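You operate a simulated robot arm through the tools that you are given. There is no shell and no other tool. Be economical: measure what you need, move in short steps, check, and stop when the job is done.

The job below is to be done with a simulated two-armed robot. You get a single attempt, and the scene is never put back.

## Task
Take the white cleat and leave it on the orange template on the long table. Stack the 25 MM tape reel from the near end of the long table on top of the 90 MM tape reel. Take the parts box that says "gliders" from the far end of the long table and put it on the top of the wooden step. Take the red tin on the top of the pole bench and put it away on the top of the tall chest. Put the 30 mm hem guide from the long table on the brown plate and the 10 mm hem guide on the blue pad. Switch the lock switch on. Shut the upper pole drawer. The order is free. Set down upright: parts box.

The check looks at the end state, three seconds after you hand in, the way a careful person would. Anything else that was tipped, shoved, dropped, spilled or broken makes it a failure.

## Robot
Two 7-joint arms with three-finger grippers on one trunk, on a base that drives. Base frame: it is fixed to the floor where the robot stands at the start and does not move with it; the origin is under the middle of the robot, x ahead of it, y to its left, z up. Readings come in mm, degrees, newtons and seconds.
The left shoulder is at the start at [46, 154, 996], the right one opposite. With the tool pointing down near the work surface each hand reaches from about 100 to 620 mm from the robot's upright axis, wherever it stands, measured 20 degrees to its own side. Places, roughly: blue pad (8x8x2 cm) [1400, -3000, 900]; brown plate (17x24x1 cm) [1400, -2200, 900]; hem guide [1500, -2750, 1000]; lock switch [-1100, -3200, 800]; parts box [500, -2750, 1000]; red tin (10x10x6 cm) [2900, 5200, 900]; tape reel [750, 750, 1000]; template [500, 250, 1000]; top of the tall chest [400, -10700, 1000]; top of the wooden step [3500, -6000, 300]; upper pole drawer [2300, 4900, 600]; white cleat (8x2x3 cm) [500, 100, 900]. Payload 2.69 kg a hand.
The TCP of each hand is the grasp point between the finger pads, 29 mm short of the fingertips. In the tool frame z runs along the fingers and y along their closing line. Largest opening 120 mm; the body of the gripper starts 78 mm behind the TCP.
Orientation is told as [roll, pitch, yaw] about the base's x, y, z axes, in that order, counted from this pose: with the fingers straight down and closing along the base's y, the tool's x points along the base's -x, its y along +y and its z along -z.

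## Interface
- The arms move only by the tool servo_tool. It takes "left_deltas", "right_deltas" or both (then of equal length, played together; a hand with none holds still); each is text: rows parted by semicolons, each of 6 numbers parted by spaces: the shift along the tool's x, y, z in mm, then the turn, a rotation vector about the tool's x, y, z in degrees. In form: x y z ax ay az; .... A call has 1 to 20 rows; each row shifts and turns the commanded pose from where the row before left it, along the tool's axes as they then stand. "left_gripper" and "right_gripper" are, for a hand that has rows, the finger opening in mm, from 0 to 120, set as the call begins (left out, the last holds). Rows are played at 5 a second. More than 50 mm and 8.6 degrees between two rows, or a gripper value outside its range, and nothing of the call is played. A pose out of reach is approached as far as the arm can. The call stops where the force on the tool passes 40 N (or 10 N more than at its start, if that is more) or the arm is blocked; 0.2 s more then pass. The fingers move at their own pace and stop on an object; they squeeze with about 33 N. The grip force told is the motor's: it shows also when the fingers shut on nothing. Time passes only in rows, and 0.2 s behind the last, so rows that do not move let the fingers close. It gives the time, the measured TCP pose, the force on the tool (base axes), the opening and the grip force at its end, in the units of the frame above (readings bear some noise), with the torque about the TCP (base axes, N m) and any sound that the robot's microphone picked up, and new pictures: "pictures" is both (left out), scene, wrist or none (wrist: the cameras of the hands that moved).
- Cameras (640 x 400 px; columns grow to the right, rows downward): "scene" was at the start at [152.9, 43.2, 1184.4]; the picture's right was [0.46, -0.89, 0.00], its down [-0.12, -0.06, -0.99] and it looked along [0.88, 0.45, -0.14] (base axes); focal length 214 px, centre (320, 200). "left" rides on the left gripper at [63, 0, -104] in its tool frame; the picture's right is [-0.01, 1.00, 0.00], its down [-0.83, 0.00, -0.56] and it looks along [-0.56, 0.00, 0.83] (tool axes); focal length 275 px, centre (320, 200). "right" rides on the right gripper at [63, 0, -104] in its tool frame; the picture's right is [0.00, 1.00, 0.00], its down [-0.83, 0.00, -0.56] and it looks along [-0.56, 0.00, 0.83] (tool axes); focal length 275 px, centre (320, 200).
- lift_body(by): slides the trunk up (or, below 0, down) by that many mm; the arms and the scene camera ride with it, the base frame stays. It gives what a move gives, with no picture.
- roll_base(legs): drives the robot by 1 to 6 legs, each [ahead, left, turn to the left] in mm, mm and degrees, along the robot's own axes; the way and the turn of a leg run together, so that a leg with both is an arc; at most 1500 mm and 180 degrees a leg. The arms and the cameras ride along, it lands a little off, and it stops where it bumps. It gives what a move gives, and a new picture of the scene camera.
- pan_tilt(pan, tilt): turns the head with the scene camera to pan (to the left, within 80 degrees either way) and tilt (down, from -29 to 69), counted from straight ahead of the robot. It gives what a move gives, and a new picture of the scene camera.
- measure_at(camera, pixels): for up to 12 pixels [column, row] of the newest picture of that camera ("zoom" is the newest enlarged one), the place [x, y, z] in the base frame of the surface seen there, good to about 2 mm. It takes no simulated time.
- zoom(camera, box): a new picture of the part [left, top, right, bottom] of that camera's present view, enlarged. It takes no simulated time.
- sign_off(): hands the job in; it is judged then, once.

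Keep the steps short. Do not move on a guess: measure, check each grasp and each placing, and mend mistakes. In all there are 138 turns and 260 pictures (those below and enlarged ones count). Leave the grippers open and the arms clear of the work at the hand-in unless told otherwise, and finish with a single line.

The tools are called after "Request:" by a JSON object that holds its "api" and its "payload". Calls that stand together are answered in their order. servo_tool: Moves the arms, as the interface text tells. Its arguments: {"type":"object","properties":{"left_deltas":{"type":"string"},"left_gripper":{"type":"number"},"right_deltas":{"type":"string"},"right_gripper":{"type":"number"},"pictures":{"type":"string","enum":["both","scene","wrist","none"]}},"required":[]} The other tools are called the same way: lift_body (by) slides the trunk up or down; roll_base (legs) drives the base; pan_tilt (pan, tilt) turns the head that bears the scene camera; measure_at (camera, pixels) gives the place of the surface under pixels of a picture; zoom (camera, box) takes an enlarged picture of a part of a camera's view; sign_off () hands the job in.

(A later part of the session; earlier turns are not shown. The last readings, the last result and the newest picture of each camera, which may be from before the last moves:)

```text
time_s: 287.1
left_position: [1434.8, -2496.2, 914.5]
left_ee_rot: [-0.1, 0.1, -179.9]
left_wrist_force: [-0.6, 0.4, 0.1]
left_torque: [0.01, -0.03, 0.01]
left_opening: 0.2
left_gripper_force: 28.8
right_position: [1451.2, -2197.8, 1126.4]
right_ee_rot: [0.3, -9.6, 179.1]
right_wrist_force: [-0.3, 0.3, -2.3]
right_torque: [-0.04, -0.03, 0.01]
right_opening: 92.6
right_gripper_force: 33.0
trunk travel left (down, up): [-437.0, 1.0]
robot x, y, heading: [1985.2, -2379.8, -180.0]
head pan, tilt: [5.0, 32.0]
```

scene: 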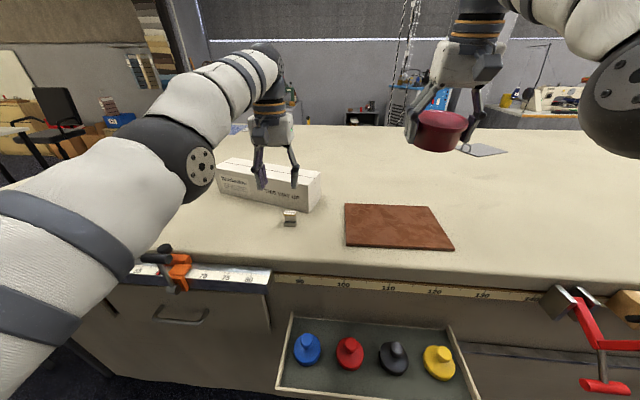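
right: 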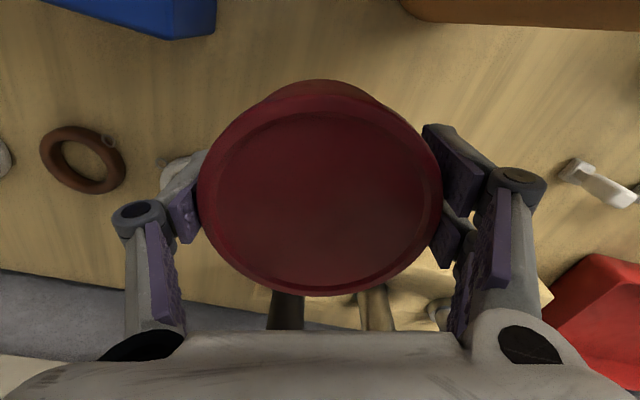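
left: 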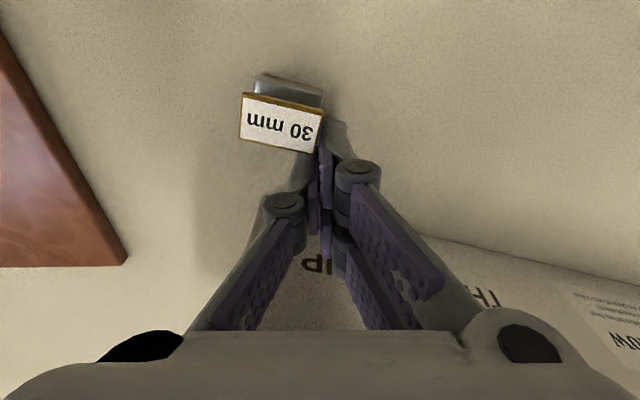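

I should have checked between those steps: the arm fell short and the fingers closed beside the guide, turning it a little. It's still upright. I'll rise straight up without opening, then look again.

Request:
{"api": "servo_tool", "payload": {"left_deltas": "0 0 -15 0 0 0;0 0 -30 0 0 0;0 0 -25 0 0 0;0 0 0 0 0 0", "pictures": "both"}}

```text
time_s: 288.1
left_position: [1444.7, -2498.5, 983.6]
left_ee_rot: [-0.1, 0.0, -179.9]
left_wrist_force: [0.1, -1.2, 0.7]
left_torque: [0.02, -0.01, -0.01]
left_opening: 0.0
left_gripper_force: 28.7
left hand out of reach, approached as far as the arm can: row 2, 3
right_position: [1451.3, -2198.5, 1126.4]
right_ee_rot: [0.2, -9.5, 179.1]
right_wrist_force: [-0.7, -0.4, -2.7]
right_torque: [-0.01, -0.02, 0.0]
right_opening: 92.4
right_gripper_force: 32.8
trunk travel left (down, up): [-437.0, 1.0]
robot x, y, heading: [1987.2, -2379.4, -179.8]
head pan, tilt: [5.0, 32.0]
```

scene: 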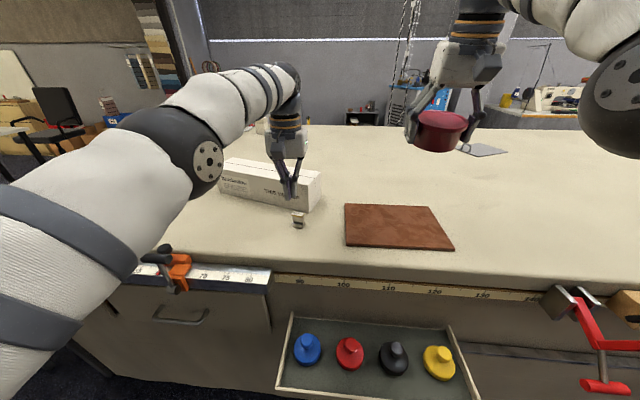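
left: 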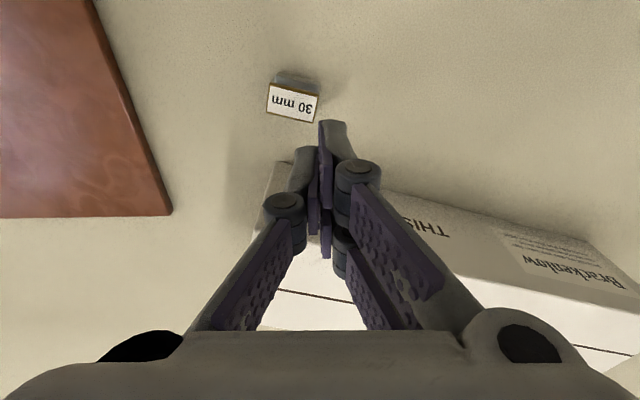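

Out-of-reach rows again at this stance; I want to stand a bit closer. Measuring the tray and the guide to choose the stance.

Request:
{"api": "measure_at", "payload": {"camera": "scene", "pixels": [[280, 388], [291, 318], [450, 330], [476, 390], [380, 398], [298, 216], [304, 220]]}}

Request:
{"api": "measure_at", "payload": {"camera": "left", "pixels": [[271, 92], [316, 100], [268, 110], [308, 119], [292, 102], [278, 76]]}}

```text
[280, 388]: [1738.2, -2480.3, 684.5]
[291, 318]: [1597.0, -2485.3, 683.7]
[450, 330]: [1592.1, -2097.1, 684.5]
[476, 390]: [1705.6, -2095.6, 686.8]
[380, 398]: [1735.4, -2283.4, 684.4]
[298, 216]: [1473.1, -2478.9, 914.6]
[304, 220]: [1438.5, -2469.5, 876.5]
```

```text
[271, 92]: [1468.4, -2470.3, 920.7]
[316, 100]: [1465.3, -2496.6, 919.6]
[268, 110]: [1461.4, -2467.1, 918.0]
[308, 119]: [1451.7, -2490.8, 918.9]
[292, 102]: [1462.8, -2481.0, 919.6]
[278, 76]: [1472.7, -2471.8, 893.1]
```

The guide is now centred at (1461.5,-2481.5), turned about 11.5°. The raised trunk seems to shrink the reach, so I'll lower it 70 mm (the tin stays well above everything here) and strafe 60 mm north.

Request:
{"api": "lift_body", "payload": {"by": -70}}

Request:
{"api": "roll_base", "payload": {"legs": [[15, -50, 0]]}}

```text
time_s: 288.7
left_position: [1441.4, -2498.8, 942.6]
left_ee_rot: [-0.2, 0.5, -180.0]
left_wrist_force: [1.4, 0.6, 21.2]
left_torque: [0.11, -0.39, 0.0]
left_opening: 6.1
left_gripper_force: 28.7
right_position: [1447.2, -2198.3, 1075.7]
right_ee_rot: [0.3, -7.8, 179.2]
right_wrist_force: [0.1, -0.4, -2.6]
right_torque: [0.0, -0.04, 0.0]
right_opening: 92.5
right_gripper_force: 33.2
trunk travel left (down, up): [-402.0, 36.0]
robot x, y, heading: [1984.0, -2384.5, -179.8]
head pan, tilt: [5.0, 32.0]
stopped: the force on the tool passed its limit at 54 N (the readings are from after the stop); the commanded pose is now the measured one
```

```text
time_s: 289.8
left_position: [1426.9, -2447.6, 943.0]
left_ee_rot: [-0.2, 0.6, -180.0]
left_wrist_force: [3.4, 1.4, 21.6]
left_torque: [-0.06, -0.49, 0.03]
left_opening: 0.1
left_gripper_force: 28.4
right_position: [1433.5, -2148.7, 1077.1]
right_ee_rot: [0.3, -8.1, 179.1]
right_wrist_force: [0.1, 0.5, -2.4]
right_torque: [-0.02, -0.03, -0.02]
right_opening: 92.3
right_gripper_force: 33.3
trunk travel left (down, up): [-402.0, 36.0]
robot x, y, heading: [1967.9, -2330.9, -179.8]
head pan, tilt: [5.0, 32.0]
```

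scene: 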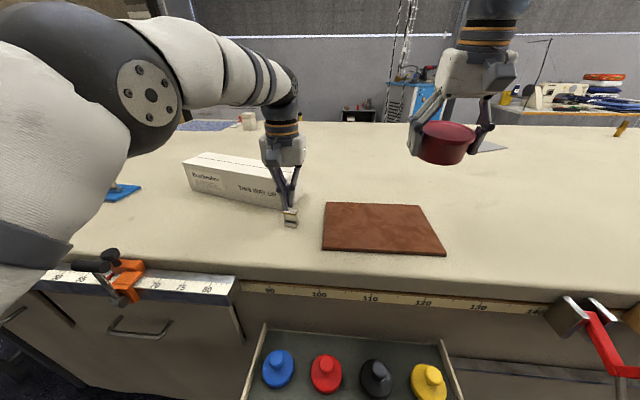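

A force came on while lowering. Let me look closely at the guide and at the orange clamp.

Request:
{"api": "zoom", "payload": {"camera": "scene", "box": [240, 150, 360, 250]}}

Request:
{"api": "zoom", "payload": {"camera": "scene", "box": [40, 220, 260, 340]}}

Request:
{"api": "zoom", "payload": {"camera": "left", "box": [220, 40, 420, 240]}}

```text
4.00 times, centred on (300, 200) of scene
```

zoom: 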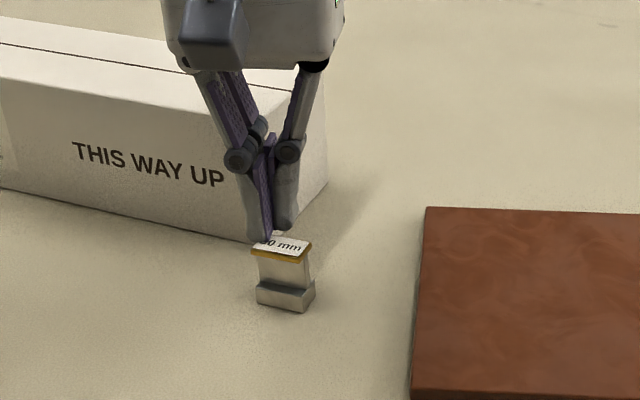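

```text
2.91 times, centred on (150, 280) of scene
```

zoom: 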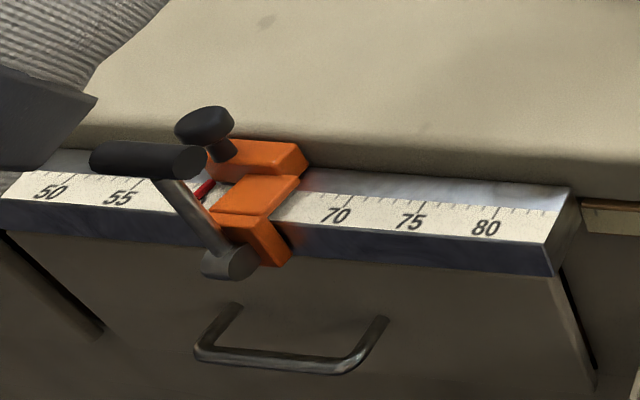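

```text
2.00 times, centred on (320, 140) of left
```

zoom: 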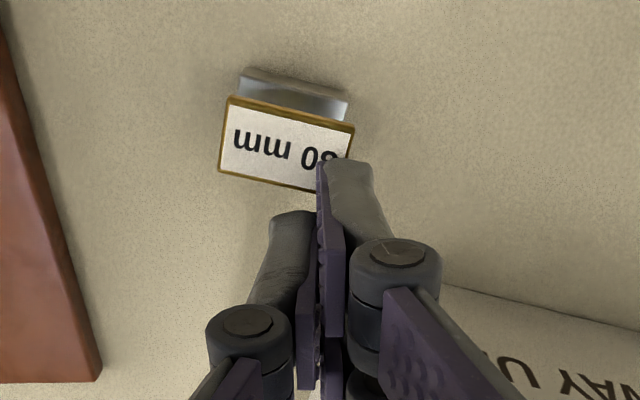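

The fingertip rests on the guide's cap and dragged it along; it still stands. I'll lift straight up, then check the clamp's position against before ((1646,-2718,931) on its handle).

Request:
{"api": "servo_tool", "payload": {"left_deltas": "0 0 -10 0 0 0;0 0 -20 0 0 0;0 0 -30 0 0 0;0 0 0 0 0 0", "pictures": "both"}}

Request:
{"api": "zoom", "payload": {"camera": "scene", "box": [40, 220, 260, 340]}}

Request:
{"api": "measure_at", "payload": {"camera": "zoom", "pixels": [[150, 160], [205, 120], [255, 160], [110, 160], [195, 160]]}}

```text
time_s: 290.8
left_position: [1424.4, -2447.3, 1001.5]
left_ee_rot: [-0.2, 0.7, -179.9]
left_wrist_force: [-0.1, -0.5, -0.2]
left_torque: [0.01, -0.03, 0.0]
left_opening: 0.1
left_gripper_force: 28.6
right_position: [1431.7, -2148.7, 1074.9]
right_ee_rot: [0.3, -7.8, 179.2]
right_wrist_force: [-0.3, -0.1, -2.5]
right_torque: [-0.03, -0.01, -0.01]
right_opening: 92.3
right_gripper_force: 32.6
trunk travel left (down, up): [-402.0, 36.0]
robot x, y, heading: [1967.5, -2332.6, -180.0]
head pan, tilt: [5.0, 32.0]
```

scene: 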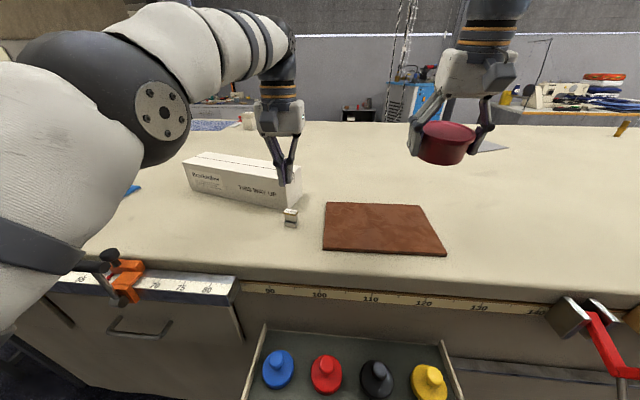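
left: 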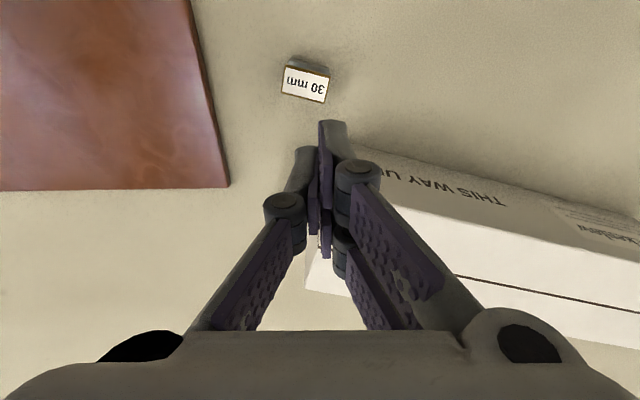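

```text
2.91 times, centred on (150, 280) of scene
```

zoom: 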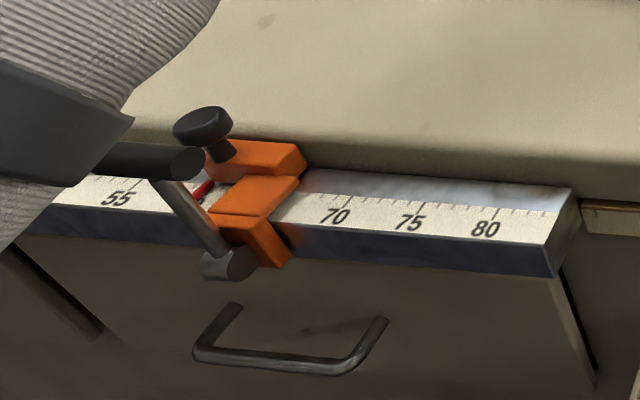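

```text
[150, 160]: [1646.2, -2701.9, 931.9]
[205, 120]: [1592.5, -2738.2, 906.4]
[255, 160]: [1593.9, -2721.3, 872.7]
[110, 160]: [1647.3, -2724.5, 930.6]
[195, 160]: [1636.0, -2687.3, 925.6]
```

The clamp hasn't moved. Measuring the guide again with the wrist camera.

Request:
{"api": "measure_at", "payload": {"camera": "left", "pixels": [[286, 72], [327, 80], [284, 89], [322, 101], [306, 86], [291, 62], [326, 67]]}}

Request:
{"api": "zoom", "payload": {"camera": "left", "box": [260, 40, 360, 120]}}

```text
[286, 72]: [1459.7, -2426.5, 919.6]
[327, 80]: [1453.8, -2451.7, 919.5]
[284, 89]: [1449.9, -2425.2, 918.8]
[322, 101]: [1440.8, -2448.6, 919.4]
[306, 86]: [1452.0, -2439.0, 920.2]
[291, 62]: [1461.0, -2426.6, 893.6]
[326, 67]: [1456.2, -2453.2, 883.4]
```

```text
5.00 times, centred on (310, 80) of left
```

zoom: 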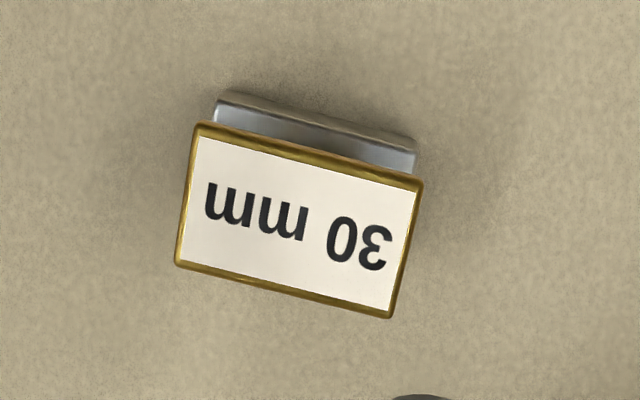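

The guide is at (1451,-2438.5), turned about 14°. I'll open, move over it and align at the present height, then check before lowering.

Request:
{"api": "servo_tool", "payload": {"left_deltas": "13.3 -4.4 0 0 0 0;13.3 -4.4 0 0 0 0;0 0 0 0 0 7;0 0 0 0 0 7;0 0 25 0 0 0;0 0 0 0 0 0", "left_gripper": 70, "pictures": "wrist"}}

```text
time_s: 292.2
left_position: [1452.8, -2439.6, 978.5]
left_ee_rot: [-0.5, 0.6, 166.0]
left_wrist_force: [0.4, -0.3, -0.2]
left_torque: [-0.01, 0.0, -0.01]
left_opening: 70.1
left_gripper_force: 0.1
right_position: [1431.5, -2147.5, 1075.9]
right_ee_rot: [0.3, -8.0, 179.2]
right_wrist_force: [-0.7, 0.0, -2.1]
right_torque: [0.0, -0.04, 0.02]
right_opening: 92.4
right_gripper_force: 33.3
trunk travel left (down, up): [-402.0, 36.0]
robot x, y, heading: [1971.7, -2333.0, -179.8]
head pan, tilt: [5.0, 32.0]
```

left: 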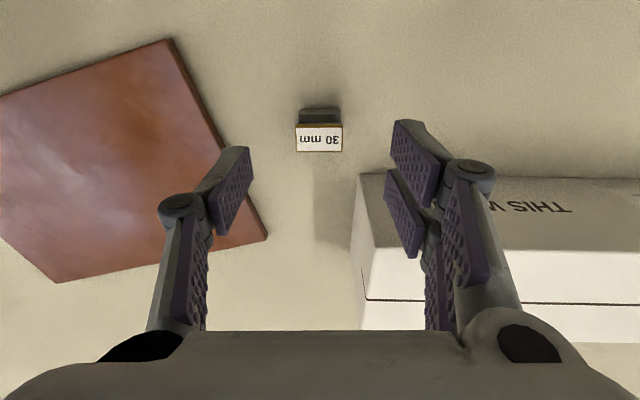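

Aligned. I'll narrow to 50 mm and descend to z≈915, checking on the way.

Request:
{"api": "servo_tool", "payload": {"left_deltas": "0 0 20 0 0 0;0 0 20 0 0 0;0 0 20 0 0 0;0 0 0 0 0 0", "left_gripper": 54, "pictures": "wrist"}}

```text
time_s: 293.2
left_position: [1451.6, -2439.2, 917.7]
left_ee_rot: [-0.4, 0.6, 166.0]
left_wrist_force: [-1.0, 0.0, 0.0]
left_torque: [-0.02, 0.0, 0.02]
left_opening: 53.9
left_gripper_force: 0.0
right_position: [1431.1, -2148.4, 1075.8]
right_ee_rot: [0.3, -8.0, 179.2]
right_wrist_force: [0.6, -0.2, -2.8]
right_torque: [0.0, -0.01, 0.01]
right_opening: 92.3
right_gripper_force: 32.8
trunk travel left (down, up): [-402.0, 36.0]
robot x, y, heading: [1966.4, -2328.2, -180.1]
head pan, tilt: [5.0, 32.0]
```

left: 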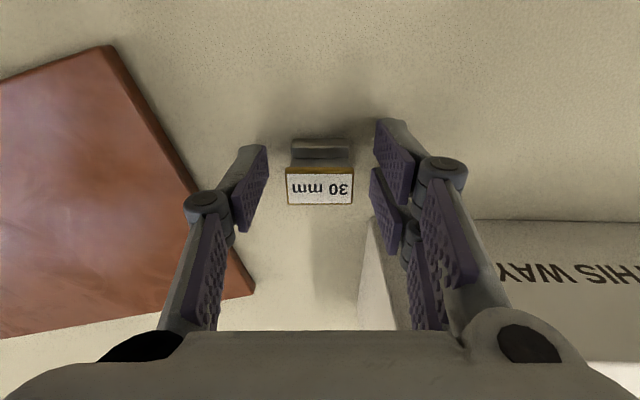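

The guide is centred between the fingers. I'll lower 7 mm and close.

Request:
{"api": "servo_tool", "payload": {"left_deltas": "0 0 7 0 0 0;0 0 0 0 0 0", "pictures": "none"}}

Request:
{"api": "servo_tool", "payload": {"left_deltas": "0 0 0 0 0 0;0 0 0 0 0 0;0 0 0 0 0 0", "left_gripper": 0, "pictures": "wrist"}}

```text
time_s: 293.8
left_position: [1452.1, -2438.8, 910.0]
left_ee_rot: [-0.3, 0.5, 166.0]
left_wrist_force: [1.0, 0.8, 0.3]
left_torque: [0.01, -0.01, 0.03]
left_opening: 53.9
left_gripper_force: 0.0
right_position: [1430.1, -2149.4, 1075.6]
right_ee_rot: [0.3, -7.9, 179.2]
right_wrist_force: [-0.5, 0.3, -1.9]
right_torque: [0.01, -0.01, -0.01]
right_opening: 92.4
right_gripper_force: 33.2
trunk travel left (down, up): [-402.0, 36.0]
robot x, y, heading: [1969.3, -2332.3, -179.8]
head pan, tilt: [5.0, 32.0]
```

```text
time_s: 294.6
left_position: [1452.5, -2438.9, 910.3]
left_ee_rot: [-0.3, 0.6, 166.0]
left_wrist_force: [0.0, -0.7, 0.2]
left_torque: [0.0, 0.0, 0.0]
left_opening: 29.4
left_gripper_force: 33.4
right_position: [1431.0, -2148.0, 1076.4]
right_ee_rot: [0.2, -7.9, 179.2]
right_wrist_force: [-0.2, 0.4, -2.1]
right_torque: [-0.01, 0.0, -0.04]
right_opening: 92.5
right_gripper_force: 32.6
trunk travel left (down, up): [-402.0, 36.0]
robot x, y, heading: [1967.0, -2329.7, -179.9]
head pan, tilt: [5.0, 32.0]
```

left: 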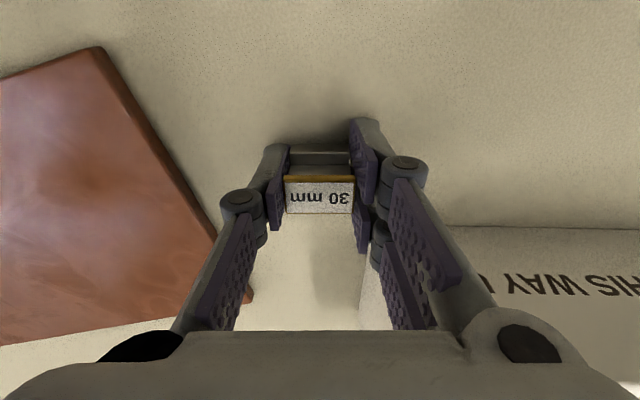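

Gripped. I'll lift 50 mm, then strafe 195 mm north to be over the plate.

Request:
{"api": "servo_tool", "payload": {"left_deltas": "0 0 -20 0 0 0;0 0 -30 0 0 0;0 0 0 0 0 0", "pictures": "none"}}

Request:
{"api": "roll_base", "payload": {"legs": [[0, -195, 0]]}}

Request:
{"api": "zoom", "payload": {"camera": "scene", "box": [200, 120, 440, 280]}}

```text
time_s: 295.4
left_position: [1451.0, -2439.4, 960.3]
left_ee_rot: [-0.5, 0.7, 166.1]
left_wrist_force: [0.0, 0.1, -1.0]
left_torque: [0.03, 0.02, -0.01]
left_opening: 28.9
left_gripper_force: 33.4
right_position: [1431.1, -2148.0, 1076.4]
right_ee_rot: [0.3, -7.9, 179.2]
right_wrist_force: [-0.1, 0.1, -2.1]
right_torque: [0.02, 0.02, 0.0]
right_opening: 92.4
right_gripper_force: 32.8
trunk travel left (down, up): [-402.0, 36.0]
robot x, y, heading: [1965.2, -2334.8, -180.1]
head pan, tilt: [5.0, 32.0]
```

```text
time_s: 297.5
left_position: [1450.9, -2243.2, 961.0]
left_ee_rot: [-0.4, 0.6, 166.1]
left_wrist_force: [-0.6, -0.3, -0.7]
left_torque: [0.02, 0.01, -0.02]
left_opening: 29.4
left_gripper_force: 32.6
right_position: [1430.5, -1952.6, 1076.5]
right_ee_rot: [0.3, -7.9, 179.2]
right_wrist_force: [0.2, 0.0, -2.6]
right_torque: [-0.01, -0.03, 0.01]
right_opening: 92.4
right_gripper_force: 33.4
trunk travel left (down, up): [-402.0, 36.0]
robot x, y, heading: [1970.7, -2133.8, -180.0]
head pan, tilt: [5.0, 32.0]
```

scene: 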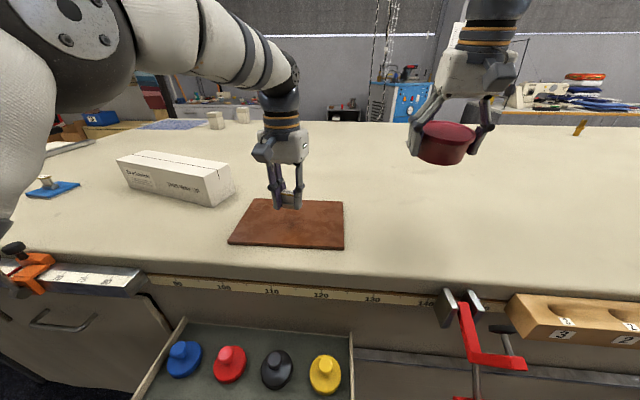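

```text
2.50 times, centred on (320, 200) of scene
```

zoom: 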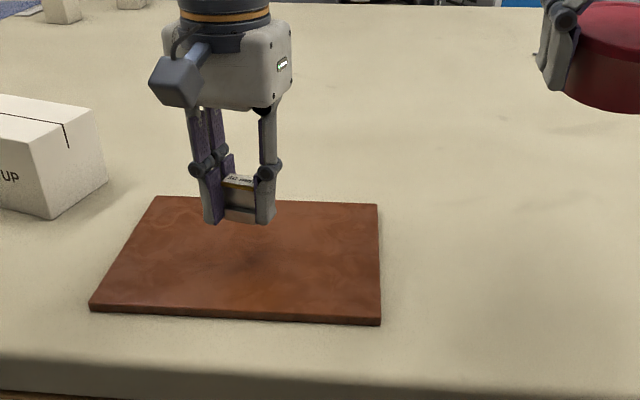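

Over the plate (top z≈886). Lowering to z≈921, then slow.

Request:
{"api": "servo_tool", "payload": {"left_deltas": "0 0 18 0 0 0;0 0 18 0 0 0;0 0 2.5 0 0 0;0 0 1 0 0 0;0 0 0 0 0 0", "pictures": "none"}}

Request:
{"api": "zoom", "payload": {"camera": "scene", "box": [250, 160, 340, 240]}}

```text
time_s: 298.7
left_position: [1450.8, -2242.5, 920.9]
left_ee_rot: [-0.3, 0.6, 166.1]
left_wrist_force: [-0.3, 0.7, 0.3]
left_torque: [0.01, -0.01, -0.04]
left_opening: 28.9
left_gripper_force: 32.7
right_position: [1430.8, -1952.4, 1076.0]
right_ee_rot: [0.4, -7.9, 179.2]
right_wrist_force: [-0.6, -0.1, -2.2]
right_torque: [0.03, -0.04, -0.03]
right_opening: 92.5
right_gripper_force: 33.4
trunk travel left (down, up): [-402.0, 36.0]
robot x, y, heading: [1970.9, -2131.1, -179.7]
head pan, tilt: [5.0, 32.0]
```

```text
5.00 times, centred on (295, 200) of scene
```

zoom: 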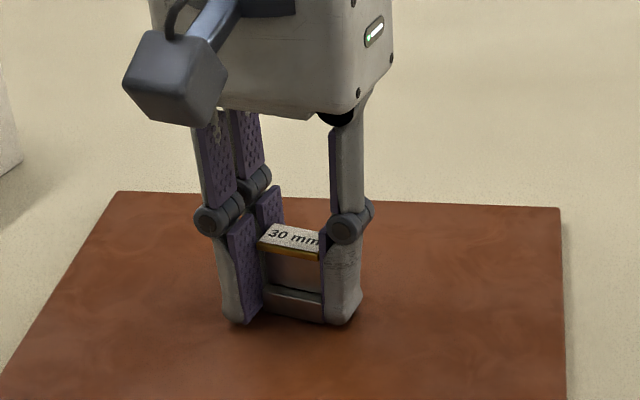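

It's at the plate's surface. One more mm, then open and rise.

Request:
{"api": "servo_tool", "payload": {"left_deltas": "0 0 1 0 0 0;0 0 0 0 0 0", "pictures": "none"}}

Request:
{"api": "servo_tool", "payload": {"left_deltas": "0 0 0 0 0 0;0 0 0 0 0 0;0 0 -20 0 0 0;0 0 -35 0 0 0;0 0 -35 0 0 0;0 0 0 0 0 0", "left_gripper": 65, "pictures": "both"}}

```text
time_s: 299.3
left_position: [1452.9, -2242.2, 920.4]
left_ee_rot: [-0.4, 0.5, 166.1]
left_wrist_force: [-0.5, 1.3, 4.4]
left_torque: [-0.01, 0.0, 0.0]
left_opening: 29.6
left_gripper_force: 33.1
right_position: [1431.3, -1952.5, 1076.4]
right_ee_rot: [0.4, -8.0, 179.1]
right_wrist_force: [0.3, 0.3, -2.9]
right_torque: [0.01, -0.03, -0.02]
right_opening: 92.3
right_gripper_force: 33.3
trunk travel left (down, up): [-402.0, 36.0]
robot x, y, heading: [1966.0, -2137.1, -179.7]
head pan, tilt: [5.0, 32.0]
```

```text
time_s: 300.7
left_position: [1449.5, -2243.5, 1010.8]
left_ee_rot: [-0.5, 0.6, 166.0]
left_wrist_force: [0.1, -0.3, 0.0]
left_torque: [-0.04, 0.02, 0.01]
left_opening: 65.1
left_gripper_force: 0.0
right_position: [1431.2, -1951.8, 1076.7]
right_ee_rot: [0.3, -7.8, 179.2]
right_wrist_force: [0.3, 0.1, -3.2]
right_torque: [0.0, -0.02, 0.0]
right_opening: 92.6
right_gripper_force: 33.6
trunk travel left (down, up): [-402.0, 36.0]
robot x, y, heading: [1969.2, -2136.2, -180.0]
head pan, tilt: [5.0, 32.0]
```

scene: 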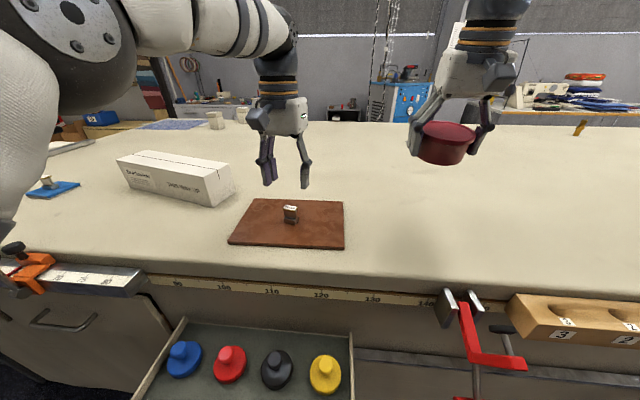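
left: 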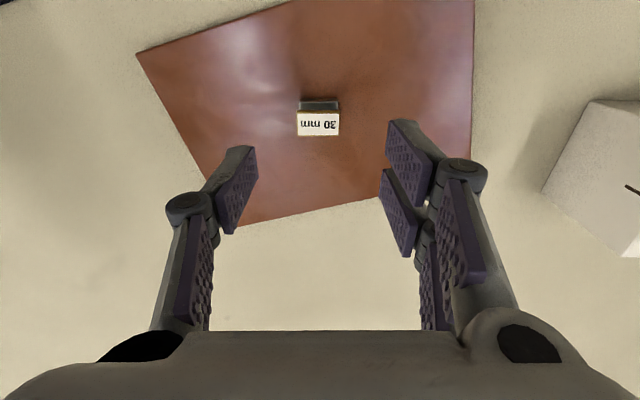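

The 30 mm guide is on the brown plate. Next the "gliders" box from the west side: raise the trunk a little and go back round the south end.

Request:
{"api": "lift_body", "payload": {"by": 34}}

Request:
{"api": "roll_base", "payload": {"legs": [[-370, 0, 0], [0, 1450, 0], [0, 680, 0], [1450, 0, 0], [930, 0, 0], [0, 0, 180]]}}

```text
time_s: 301.5
left_position: [1448.8, -2244.4, 1041.4]
left_ee_rot: [-0.6, 0.8, 166.1]
left_wrist_force: [0.5, 0.7, -0.3]
left_torque: [-0.02, -0.03, -0.03]
left_opening: 65.2
left_gripper_force: 0.0
right_position: [1432.3, -1952.5, 1112.8]
right_ee_rot: [0.3, -8.2, 179.2]
right_wrist_force: [-0.2, -0.2, -2.8]
right_torque: [0.0, -0.06, -0.03]
right_opening: 92.3
right_gripper_force: 32.9
trunk travel left (down, up): [-436.0, 2.0]
robot x, y, heading: [1973.4, -2134.3, -180.1]
head pan, tilt: [5.0, 32.0]
```

```text
time_s: 338.7
left_position: [420.2, -4123.0, 1043.9]
left_ee_rot: [-0.3, 0.5, -11.6]
left_wrist_force: [1.1, -0.8, 0.0]
left_torque: [0.0, 0.02, -0.01]
left_opening: 65.1
left_gripper_force: 0.0
right_position: [450.1, -4414.7, 1114.7]
right_ee_rot: [0.4, -8.5, 1.5]
right_wrist_force: [0.3, 0.1, -2.9]
right_torque: [-0.01, 0.06, 0.03]
right_opening: 92.5
right_gripper_force: 32.9
trunk travel left (down, up): [-436.0, 2.0]
robot x, y, heading: [-93.6, -4252.3, 2.2]
head pan, tilt: [5.0, 32.0]
```

scene: 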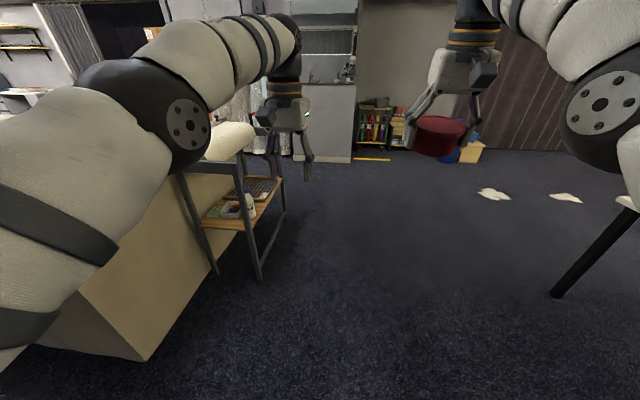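

Request:
{"api": "roll_base", "payload": {"legs": [[0, 0, -2.2], [0, 1270, 0]]}}

Request:
{"api": "zoom", "payload": {"camera": "scene", "box": [160, 80, 480, 280]}}

```text
time_s: 349.1
left_position: [431.1, -2883.4, 1043.3]
left_ee_rot: [-0.5, 0.5, -14.7]
left_wrist_force: [-0.6, -0.1, -0.5]
left_torque: [-0.06, -0.02, 0.0]
left_opening: 65.0
left_gripper_force: 0.2
right_position: [444.8, -3175.4, 1115.4]
right_ee_rot: [0.3, -8.5, -1.6]
right_wrist_force: [-0.3, 1.2, -2.2]
right_torque: [0.0, 0.01, -0.01]
right_opening: 92.1
right_gripper_force: 32.9
trunk travel left (down, up): [-436.0, 2.0]
robot x, y, heading: [-86.7, -2985.2, -0.9]
head pan, tilt: [5.0, 32.0]
```

scene: 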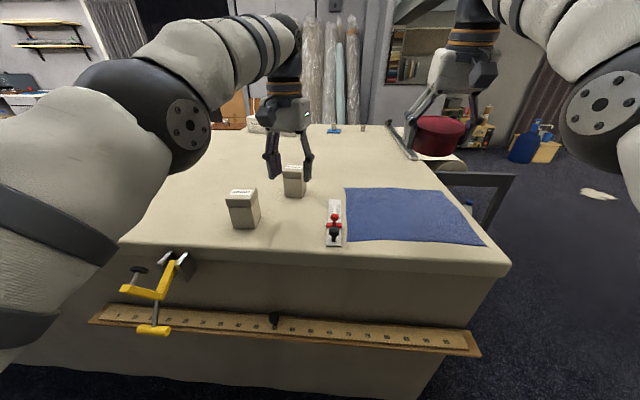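

```text
2.00 times, centred on (320, 180) of scene
```

zoom: 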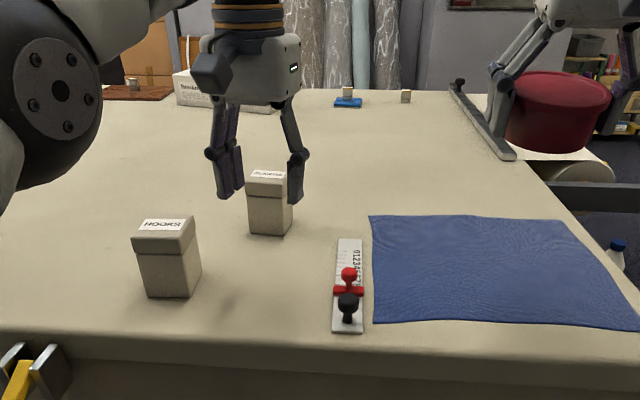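

Request:
{"api": "zoom", "payload": {"camera": "scene", "box": [270, 155, 320, 205]}}

Request:
{"api": "measure_at", "payload": {"camera": "zoom", "pixels": [[190, 150], [400, 140], [380, 215], [180, 220], [180, 300], [390, 300], [460, 280], [300, 180]]}}

Request:
{"api": "zoom", "payload": {"camera": "left", "box": [160, 0, 480, 200]}}

```text
8.00 times, centred on (295, 180) of scene
```

zoom: 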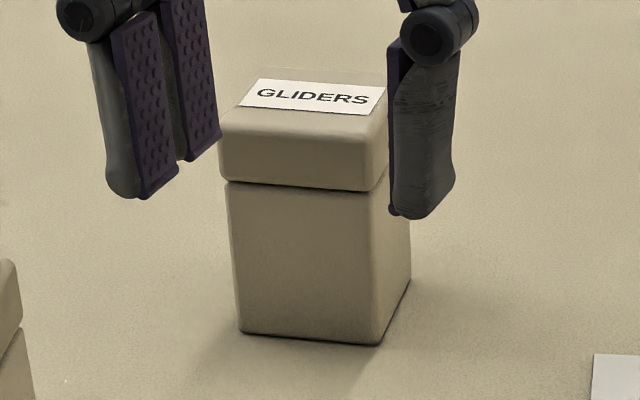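

```text
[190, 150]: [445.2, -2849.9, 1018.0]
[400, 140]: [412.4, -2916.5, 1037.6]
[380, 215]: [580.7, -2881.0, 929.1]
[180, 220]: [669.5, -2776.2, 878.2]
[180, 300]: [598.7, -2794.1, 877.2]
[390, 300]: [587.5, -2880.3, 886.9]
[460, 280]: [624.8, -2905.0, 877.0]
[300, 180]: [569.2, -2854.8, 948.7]
```

```text
2.00 times, centred on (320, 100) of left
```

zoom: 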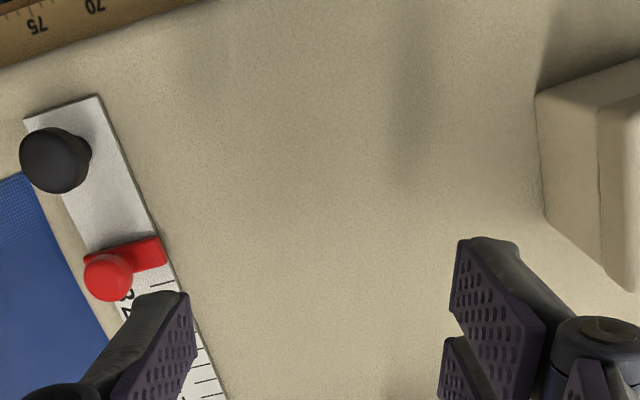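

Label confirmed: GLIDERS. Driving 120 mm ahead so the wrist camera can look at it.

Request:
{"api": "roll_base", "payload": {"legs": [[120, 30, 0.9]]}}

Request:
{"api": "servo_tool", "payload": {"left_deltas": "0 0 0 0 0 0", "left_gripper": 100, "pictures": "wrist"}}

```text
time_s: 350.3
left_position: [548.7, -2847.0, 1043.8]
left_ee_rot: [-0.5, 0.6, -14.0]
left_wrist_force: [-0.2, 0.5, -0.4]
left_torque: [-0.02, 0.06, -0.03]
left_opening: 65.0
left_gripper_force: 0.0
right_position: [566.2, -3138.1, 1114.6]
right_ee_rot: [0.4, -8.5, -0.9]
right_wrist_force: [0.6, 0.1, -3.4]
right_torque: [0.07, 0.03, -0.03]
right_opening: 92.4
right_gripper_force: 32.7
trunk travel left (down, up): [-436.0, 2.0]
robot x, y, heading: [33.5, -2954.4, 0.2]
head pan, tilt: [5.0, 32.0]
```

scene: 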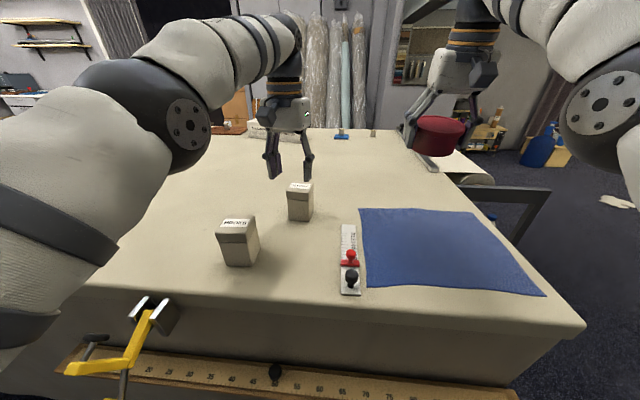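

```text
time_s: 350.7
left_position: [548.7, -2847.3, 1043.0]
left_ee_rot: [-0.5, 0.5, -14.0]
left_wrist_force: [1.1, -0.1, -0.6]
left_torque: [0.0, 0.0, 0.0]
left_opening: 99.8
left_gripper_force: 0.0
right_position: [565.0, -3138.2, 1115.5]
right_ee_rot: [0.3, -8.6, -0.9]
right_wrist_force: [0.5, 0.6, -2.4]
right_torque: [0.02, 0.04, 0.0]
right_opening: 92.0
right_gripper_force: 33.4
trunk travel left (down, up): [-436.0, 2.0]
robot x, y, heading: [26.8, -2955.2, 0.2]
head pan, tilt: [5.0, 32.0]
```

left: 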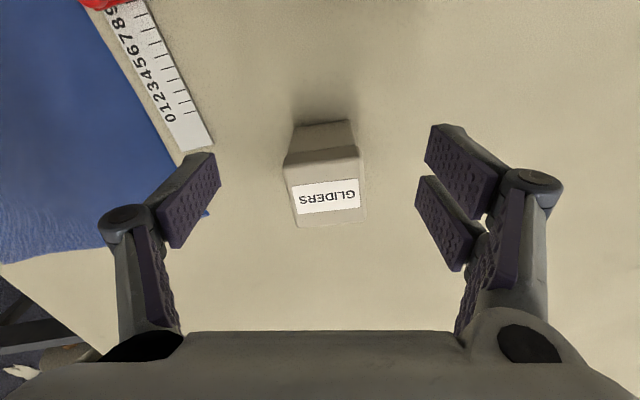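

Request:
{"api": "measure_at", "payload": {"camera": "left", "pixels": [[290, 168], [355, 158], [300, 220], [364, 214], [328, 190], [300, 135], [345, 130]]}}

Request:
{"api": "zoom", "payload": {"camera": "left", "box": [260, 100, 400, 240]}}

```text
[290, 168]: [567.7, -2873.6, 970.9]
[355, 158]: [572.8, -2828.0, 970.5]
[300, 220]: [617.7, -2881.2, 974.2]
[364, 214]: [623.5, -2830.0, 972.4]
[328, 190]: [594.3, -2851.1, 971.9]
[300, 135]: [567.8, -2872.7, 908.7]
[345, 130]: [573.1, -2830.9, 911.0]
```

```text
2.86 times, centred on (330, 170) of left
```

zoom: 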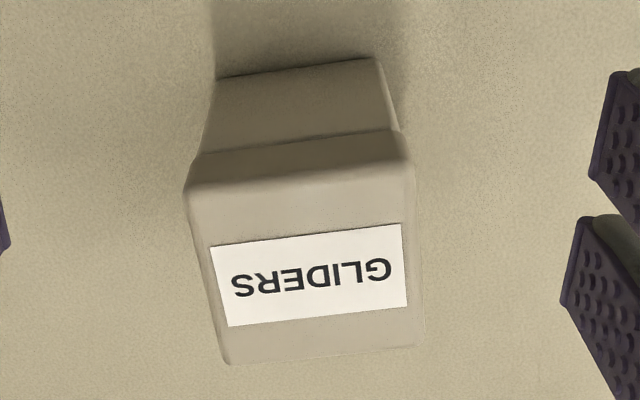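

The box centre is (595,-2853), top 971, turned -6.3°. I'll creep 25 mm ahead, align the hand, and check.

Request:
{"api": "roll_base", "payload": {"legs": [[25, 0, 0]]}}

Request:
{"api": "servo_tool", "payload": {"left_deltas": "0 0 10 0 0 -7.7;-10 0 10 0 0 0;-10 0 10 0 0 0;0 0 0 0 0 0", "pictures": "wrist"}}

```text
time_s: 351.5
left_position: [573.4, -2848.0, 1044.6]
left_ee_rot: [-0.4, 0.7, -14.0]
left_wrist_force: [0.4, -0.3, 0.4]
left_torque: [-0.02, 0.0, 0.0]
left_opening: 100.1
left_gripper_force: 0.1
right_position: [590.6, -3137.7, 1115.1]
right_ee_rot: [0.3, -8.6, -0.9]
right_wrist_force: [0.6, 0.3, -3.3]
right_torque: [-0.01, 0.02, -0.02]
right_opening: 92.1
right_gripper_force: 32.9
trunk travel left (down, up): [-436.0, 2.0]
robot x, y, heading: [55.9, -2953.4, 0.0]
head pan, tilt: [5.0, 32.0]
```

scene: 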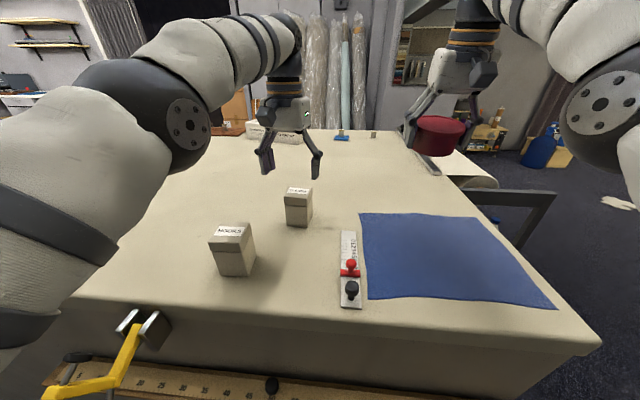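

```text
time_s: 352.5
left_position: [583.6, -2847.3, 1011.3]
left_ee_rot: [-0.4, 0.7, -6.2]
left_wrist_force: [0.8, 0.4, -0.5]
left_torque: [-0.02, -0.01, 0.0]
left_opening: 99.7
left_gripper_force: 0.0
left hand out of reach, approached as far as the arm can: row 3
right_position: [590.7, -3138.7, 1116.2]
right_ee_rot: [0.4, -8.5, -0.9]
right_wrist_force: [-0.2, 1.3, -2.3]
right_torque: [-0.01, 0.04, -0.02]
right_opening: 92.1
right_gripper_force: 33.2
trunk travel left (down, up): [-436.0, 2.0]
robot x, y, heading: [54.8, -2960.3, -0.1]
head pan, tilt: [5.0, 32.0]
```

left: 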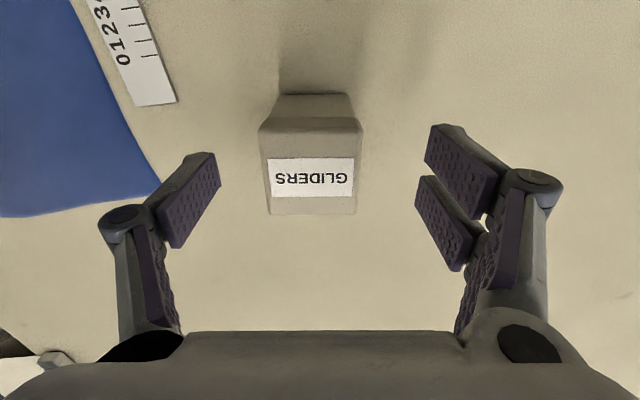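

Request:
{"api": "servo_tool", "payload": {"left_deltas": "0 -4.4 0 0 0 0;0 0 30 0 0 0;-6 0 20 0 0 0;-6 0 20 0 0 0;0 0 20 0 0 0;0 0 0 0 0 0", "pictures": "wrist"}}

```text
time_s: 353.9
left_position: [594.0, -2854.3, 920.5]
left_ee_rot: [-0.4, 0.6, -6.3]
left_wrist_force: [-0.2, -0.8, -0.8]
left_torque: [0.04, 0.0, -0.03]
left_opening: 99.8
left_gripper_force: 0.1
right_position: [591.1, -3137.9, 1116.8]
right_ee_rot: [0.3, -8.5, -0.9]
right_wrist_force: [-0.4, 0.3, -2.3]
right_torque: [-0.03, 0.05, -0.02]
right_opening: 92.1
right_gripper_force: 32.9
trunk travel left (down, up): [-436.0, 2.0]
robot x, y, heading: [52.4, -2954.2, 0.1]
head pan, tilt: [5.0, 32.0]
```

left: 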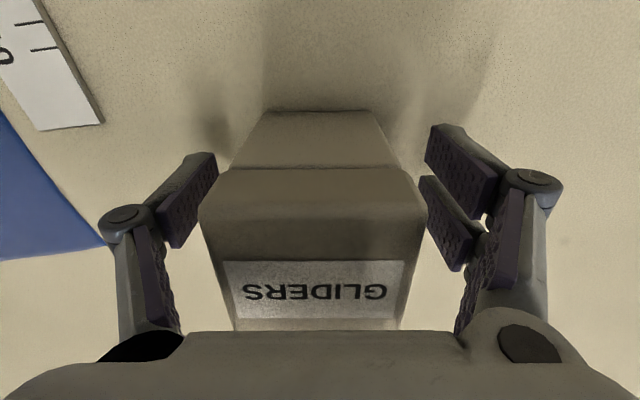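

The box is well between the fingers. Closing, then lifting 25 mm to check.

Request:
{"api": "servo_tool", "payload": {"left_deltas": "0 0 0 0 0 0;0 0 0 0 0 0;0 0 0 0 0 0", "left_gripper": 20, "pictures": "none"}}

Request:
{"api": "servo_tool", "payload": {"left_deltas": "0 0 -12 0 0 0;0 0 -13 0 0 0;0 0 0 0 0 0", "pictures": "scene"}}

```text
time_s: 354.7
left_position: [594.9, -2853.3, 919.4]
left_ee_rot: [-0.4, 0.5, -6.3]
left_wrist_force: [0.1, -0.8, 1.9]
left_torque: [0.14, 0.05, -0.02]
left_opening: 57.4
left_gripper_force: 33.3
right_position: [590.4, -3139.2, 1115.0]
right_ee_rot: [0.2, -8.4, -0.9]
right_wrist_force: [-0.2, -0.2, -2.2]
right_torque: [0.04, 0.04, -0.03]
right_opening: 92.1
right_gripper_force: 33.5
trunk travel left (down, up): [-436.0, 2.0]
robot x, y, heading: [57.7, -2957.0, 0.3]
head pan, tilt: [5.0, 32.0]
```

```text
time_s: 355.5
left_position: [595.4, -2853.2, 945.3]
left_ee_rot: [-0.4, 0.7, -6.3]
left_wrist_force: [0.1, -0.1, -2.6]
left_torque: [0.0, 0.03, 0.02]
left_opening: 57.8
left_gripper_force: 32.9
right_position: [590.5, -3138.4, 1114.0]
right_ee_rot: [0.3, -8.4, -0.8]
right_wrist_force: [0.3, 0.2, -2.7]
right_torque: [-0.02, 0.02, 0.0]
right_opening: 92.0
right_gripper_force: 32.8
trunk travel left (down, up): [-436.0, 2.0]
robot x, y, heading: [58.0, -2957.0, 0.0]
head pan, tilt: [5.0, 32.0]
```

scene: 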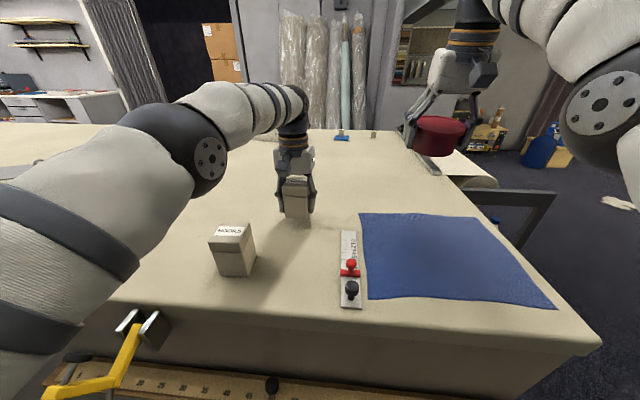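

The box is held well. I'll lift it to clear, reverse a bit, and drive round the south end toward the wooden step.

Request:
{"api": "servo_tool", "payload": {"left_deltas": "0 0 -30 0 0 0;5 0 -30 0 0 0;0 0 0 0 0 0", "pictures": "none"}}

Request:
{"api": "roll_base", "payload": {"legs": [[-90, 0, 0], [0, -1350, 0], [1450, 0, 0], [900, 0, 0], [0, 0, -50]]}}

Request:
{"api": "pan_tilt", "payload": {"pan": -5, "tilt": 20}}

```text
time_s: 356.3
left_position: [587.4, -2852.2, 1003.6]
left_ee_rot: [-0.4, 0.7, -6.2]
left_wrist_force: [0.5, -0.1, -3.0]
left_torque: [0.0, 0.07, 0.02]
left_opening: 57.7
left_gripper_force: 33.1
left hand out of reach, approached as far as the arm can: row 2
right_position: [590.9, -3138.8, 1115.4]
right_ee_rot: [0.3, -8.6, -1.0]
right_wrist_force: [-0.2, 0.1, -1.9]
right_torque: [-0.02, 0.06, 0.01]
right_opening: 92.1
right_gripper_force: 33.5
trunk travel left (down, up): [-436.0, 2.0]
robot x, y, heading: [55.0, -2956.1, 0.2]
head pan, tilt: [5.0, 32.0]
```

```text
time_s: 381.0
left_position: [2764.5, -4550.5, 1004.8]
left_ee_rot: [-0.3, 0.6, -52.5]
left_wrist_force: [-0.9, -0.2, -1.6]
left_torque: [0.02, 0.02, 0.03]
left_opening: 57.8
left_gripper_force: 32.9
right_position: [2560.3, -4752.4, 1115.9]
right_ee_rot: [0.4, -8.5, -47.1]
right_wrist_force: [0.3, 0.6, -3.1]
right_torque: [0.03, 0.01, 0.02]
right_opening: 92.3
right_gripper_force: 33.0
trunk travel left (down, up): [-436.0, 2.0]
robot x, y, heading: [2318.6, -4241.7, -46.2]
head pan, tilt: [5.0, 32.0]
```

scene: 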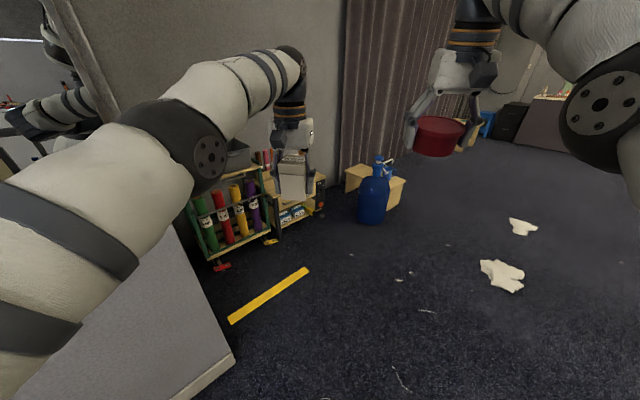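

```text
time_s: 381.7
left_position: [2765.2, -4550.4, 1004.2]
left_ee_rot: [-0.4, 0.7, -52.5]
left_wrist_force: [0.6, 0.0, -2.7]
left_torque: [0.01, 0.01, -0.01]
left_opening: 57.7
left_gripper_force: 33.0
right_position: [2560.5, -4751.9, 1115.1]
right_ee_rot: [0.4, -8.5, -47.0]
right_wrist_force: [-0.2, 0.9, -2.4]
right_torque: [-0.01, 0.02, -0.02]
right_opening: 92.6
right_gripper_force: 32.8
trunk travel left (down, up): [-436.0, 2.0]
robot x, y, heading: [2322.5, -4237.9, -46.0]
head pan, tilt: [-5.0, 20.0]
```

scene: 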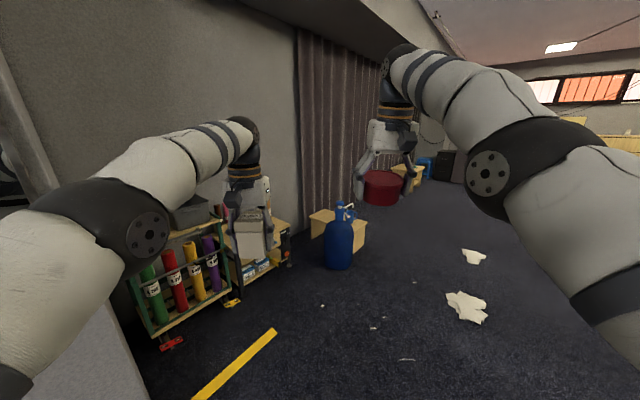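

Request:
{"api": "measure_at", "payload": {"camera": "scene", "pixels": [[358, 230], [322, 214], [338, 250], [338, 268], [407, 172], [470, 300], [473, 255], [260, 345], [250, 270], [427, 170]]}}

Request:
{"api": "zoom", "payload": {"camera": "scene", "box": [290, 140, 470, 290]}}

```text
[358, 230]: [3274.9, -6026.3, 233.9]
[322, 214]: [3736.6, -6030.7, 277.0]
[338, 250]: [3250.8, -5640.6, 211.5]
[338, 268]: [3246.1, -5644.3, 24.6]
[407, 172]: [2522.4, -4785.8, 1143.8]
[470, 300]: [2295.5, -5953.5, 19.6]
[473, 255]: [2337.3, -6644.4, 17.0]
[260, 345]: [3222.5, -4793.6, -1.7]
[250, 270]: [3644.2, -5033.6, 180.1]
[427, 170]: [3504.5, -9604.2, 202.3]
```

```text
2.67 times, centred on (380, 215) of scene
```

zoom: 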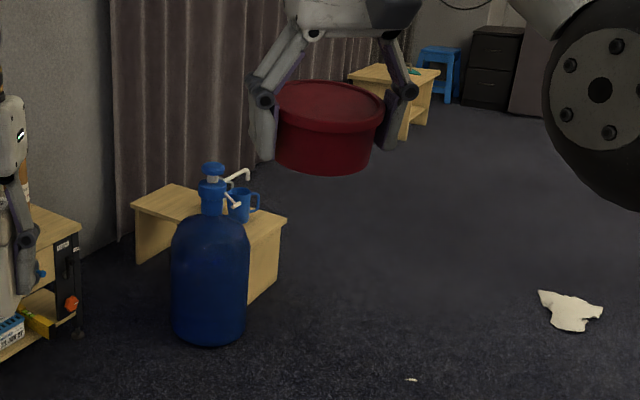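

The wooden step is behind the blue jug (x 3250–3740, y≈-6030, top z≈280), with a cup on it. I'll approach from its west side, clear of jug and gloves.

Request:
{"api": "roll_base", "payload": {"legs": [[0, 0, -32], [1000, 0, 0], [880, 0, 0], [0, 0, 78]]}}

Request:
{"api": "pan_tilt", "payload": {"pan": -5, "tilt": 38}}

```text
time_s: 396.0
left_position: [3254.5, -5987.2, 1004.0]
left_ee_rot: [-0.4, 0.8, -7.3]
left_wrist_force: [0.2, -0.6, -2.7]
left_torque: [0.0, 0.05, 0.0]
left_opening: 57.4
left_gripper_force: 32.9
right_position: [3252.8, -6273.8, 1114.5]
right_ee_rot: [0.3, -8.6, -1.8]
right_wrist_force: [0.6, -0.4, -2.0]
right_torque: [-0.04, 0.02, -0.01]
right_opening: 92.3
right_gripper_force: 32.8
trunk travel left (down, up): [-436.0, 2.0]
robot x, y, heading: [2725.4, -6083.0, -1.0]
head pan, tilt: [-5.0, 20.0]
```

scene: 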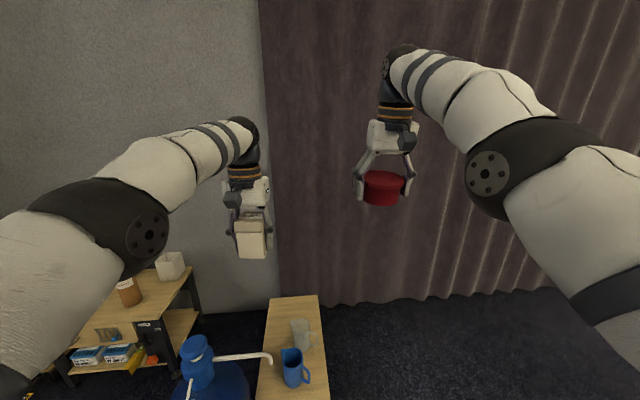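

```text
time_s: 396.9
left_position: [3253.6, -5987.7, 1004.3]
left_ee_rot: [-0.4, 0.7, -7.2]
left_wrist_force: [-1.0, -0.4, -1.7]
left_torque: [-0.03, 0.03, 0.01]
left_opening: 57.5
left_gripper_force: 32.9
right_position: [3253.0, -6274.9, 1115.1]
right_ee_rot: [0.3, -8.5, -1.9]
right_wrist_force: [-0.3, 0.1, -2.7]
right_torque: [0.0, 0.0, -0.02]
right_opening: 92.3
right_gripper_force: 32.4
trunk travel left (down, up): [-436.0, 2.0]
robot x, y, heading: [2722.4, -6078.1, -0.9]
head pan, tilt: [-5.0, 38.0]
```

scene: 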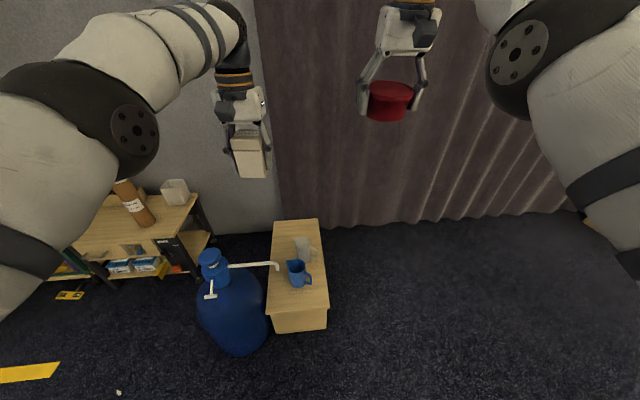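

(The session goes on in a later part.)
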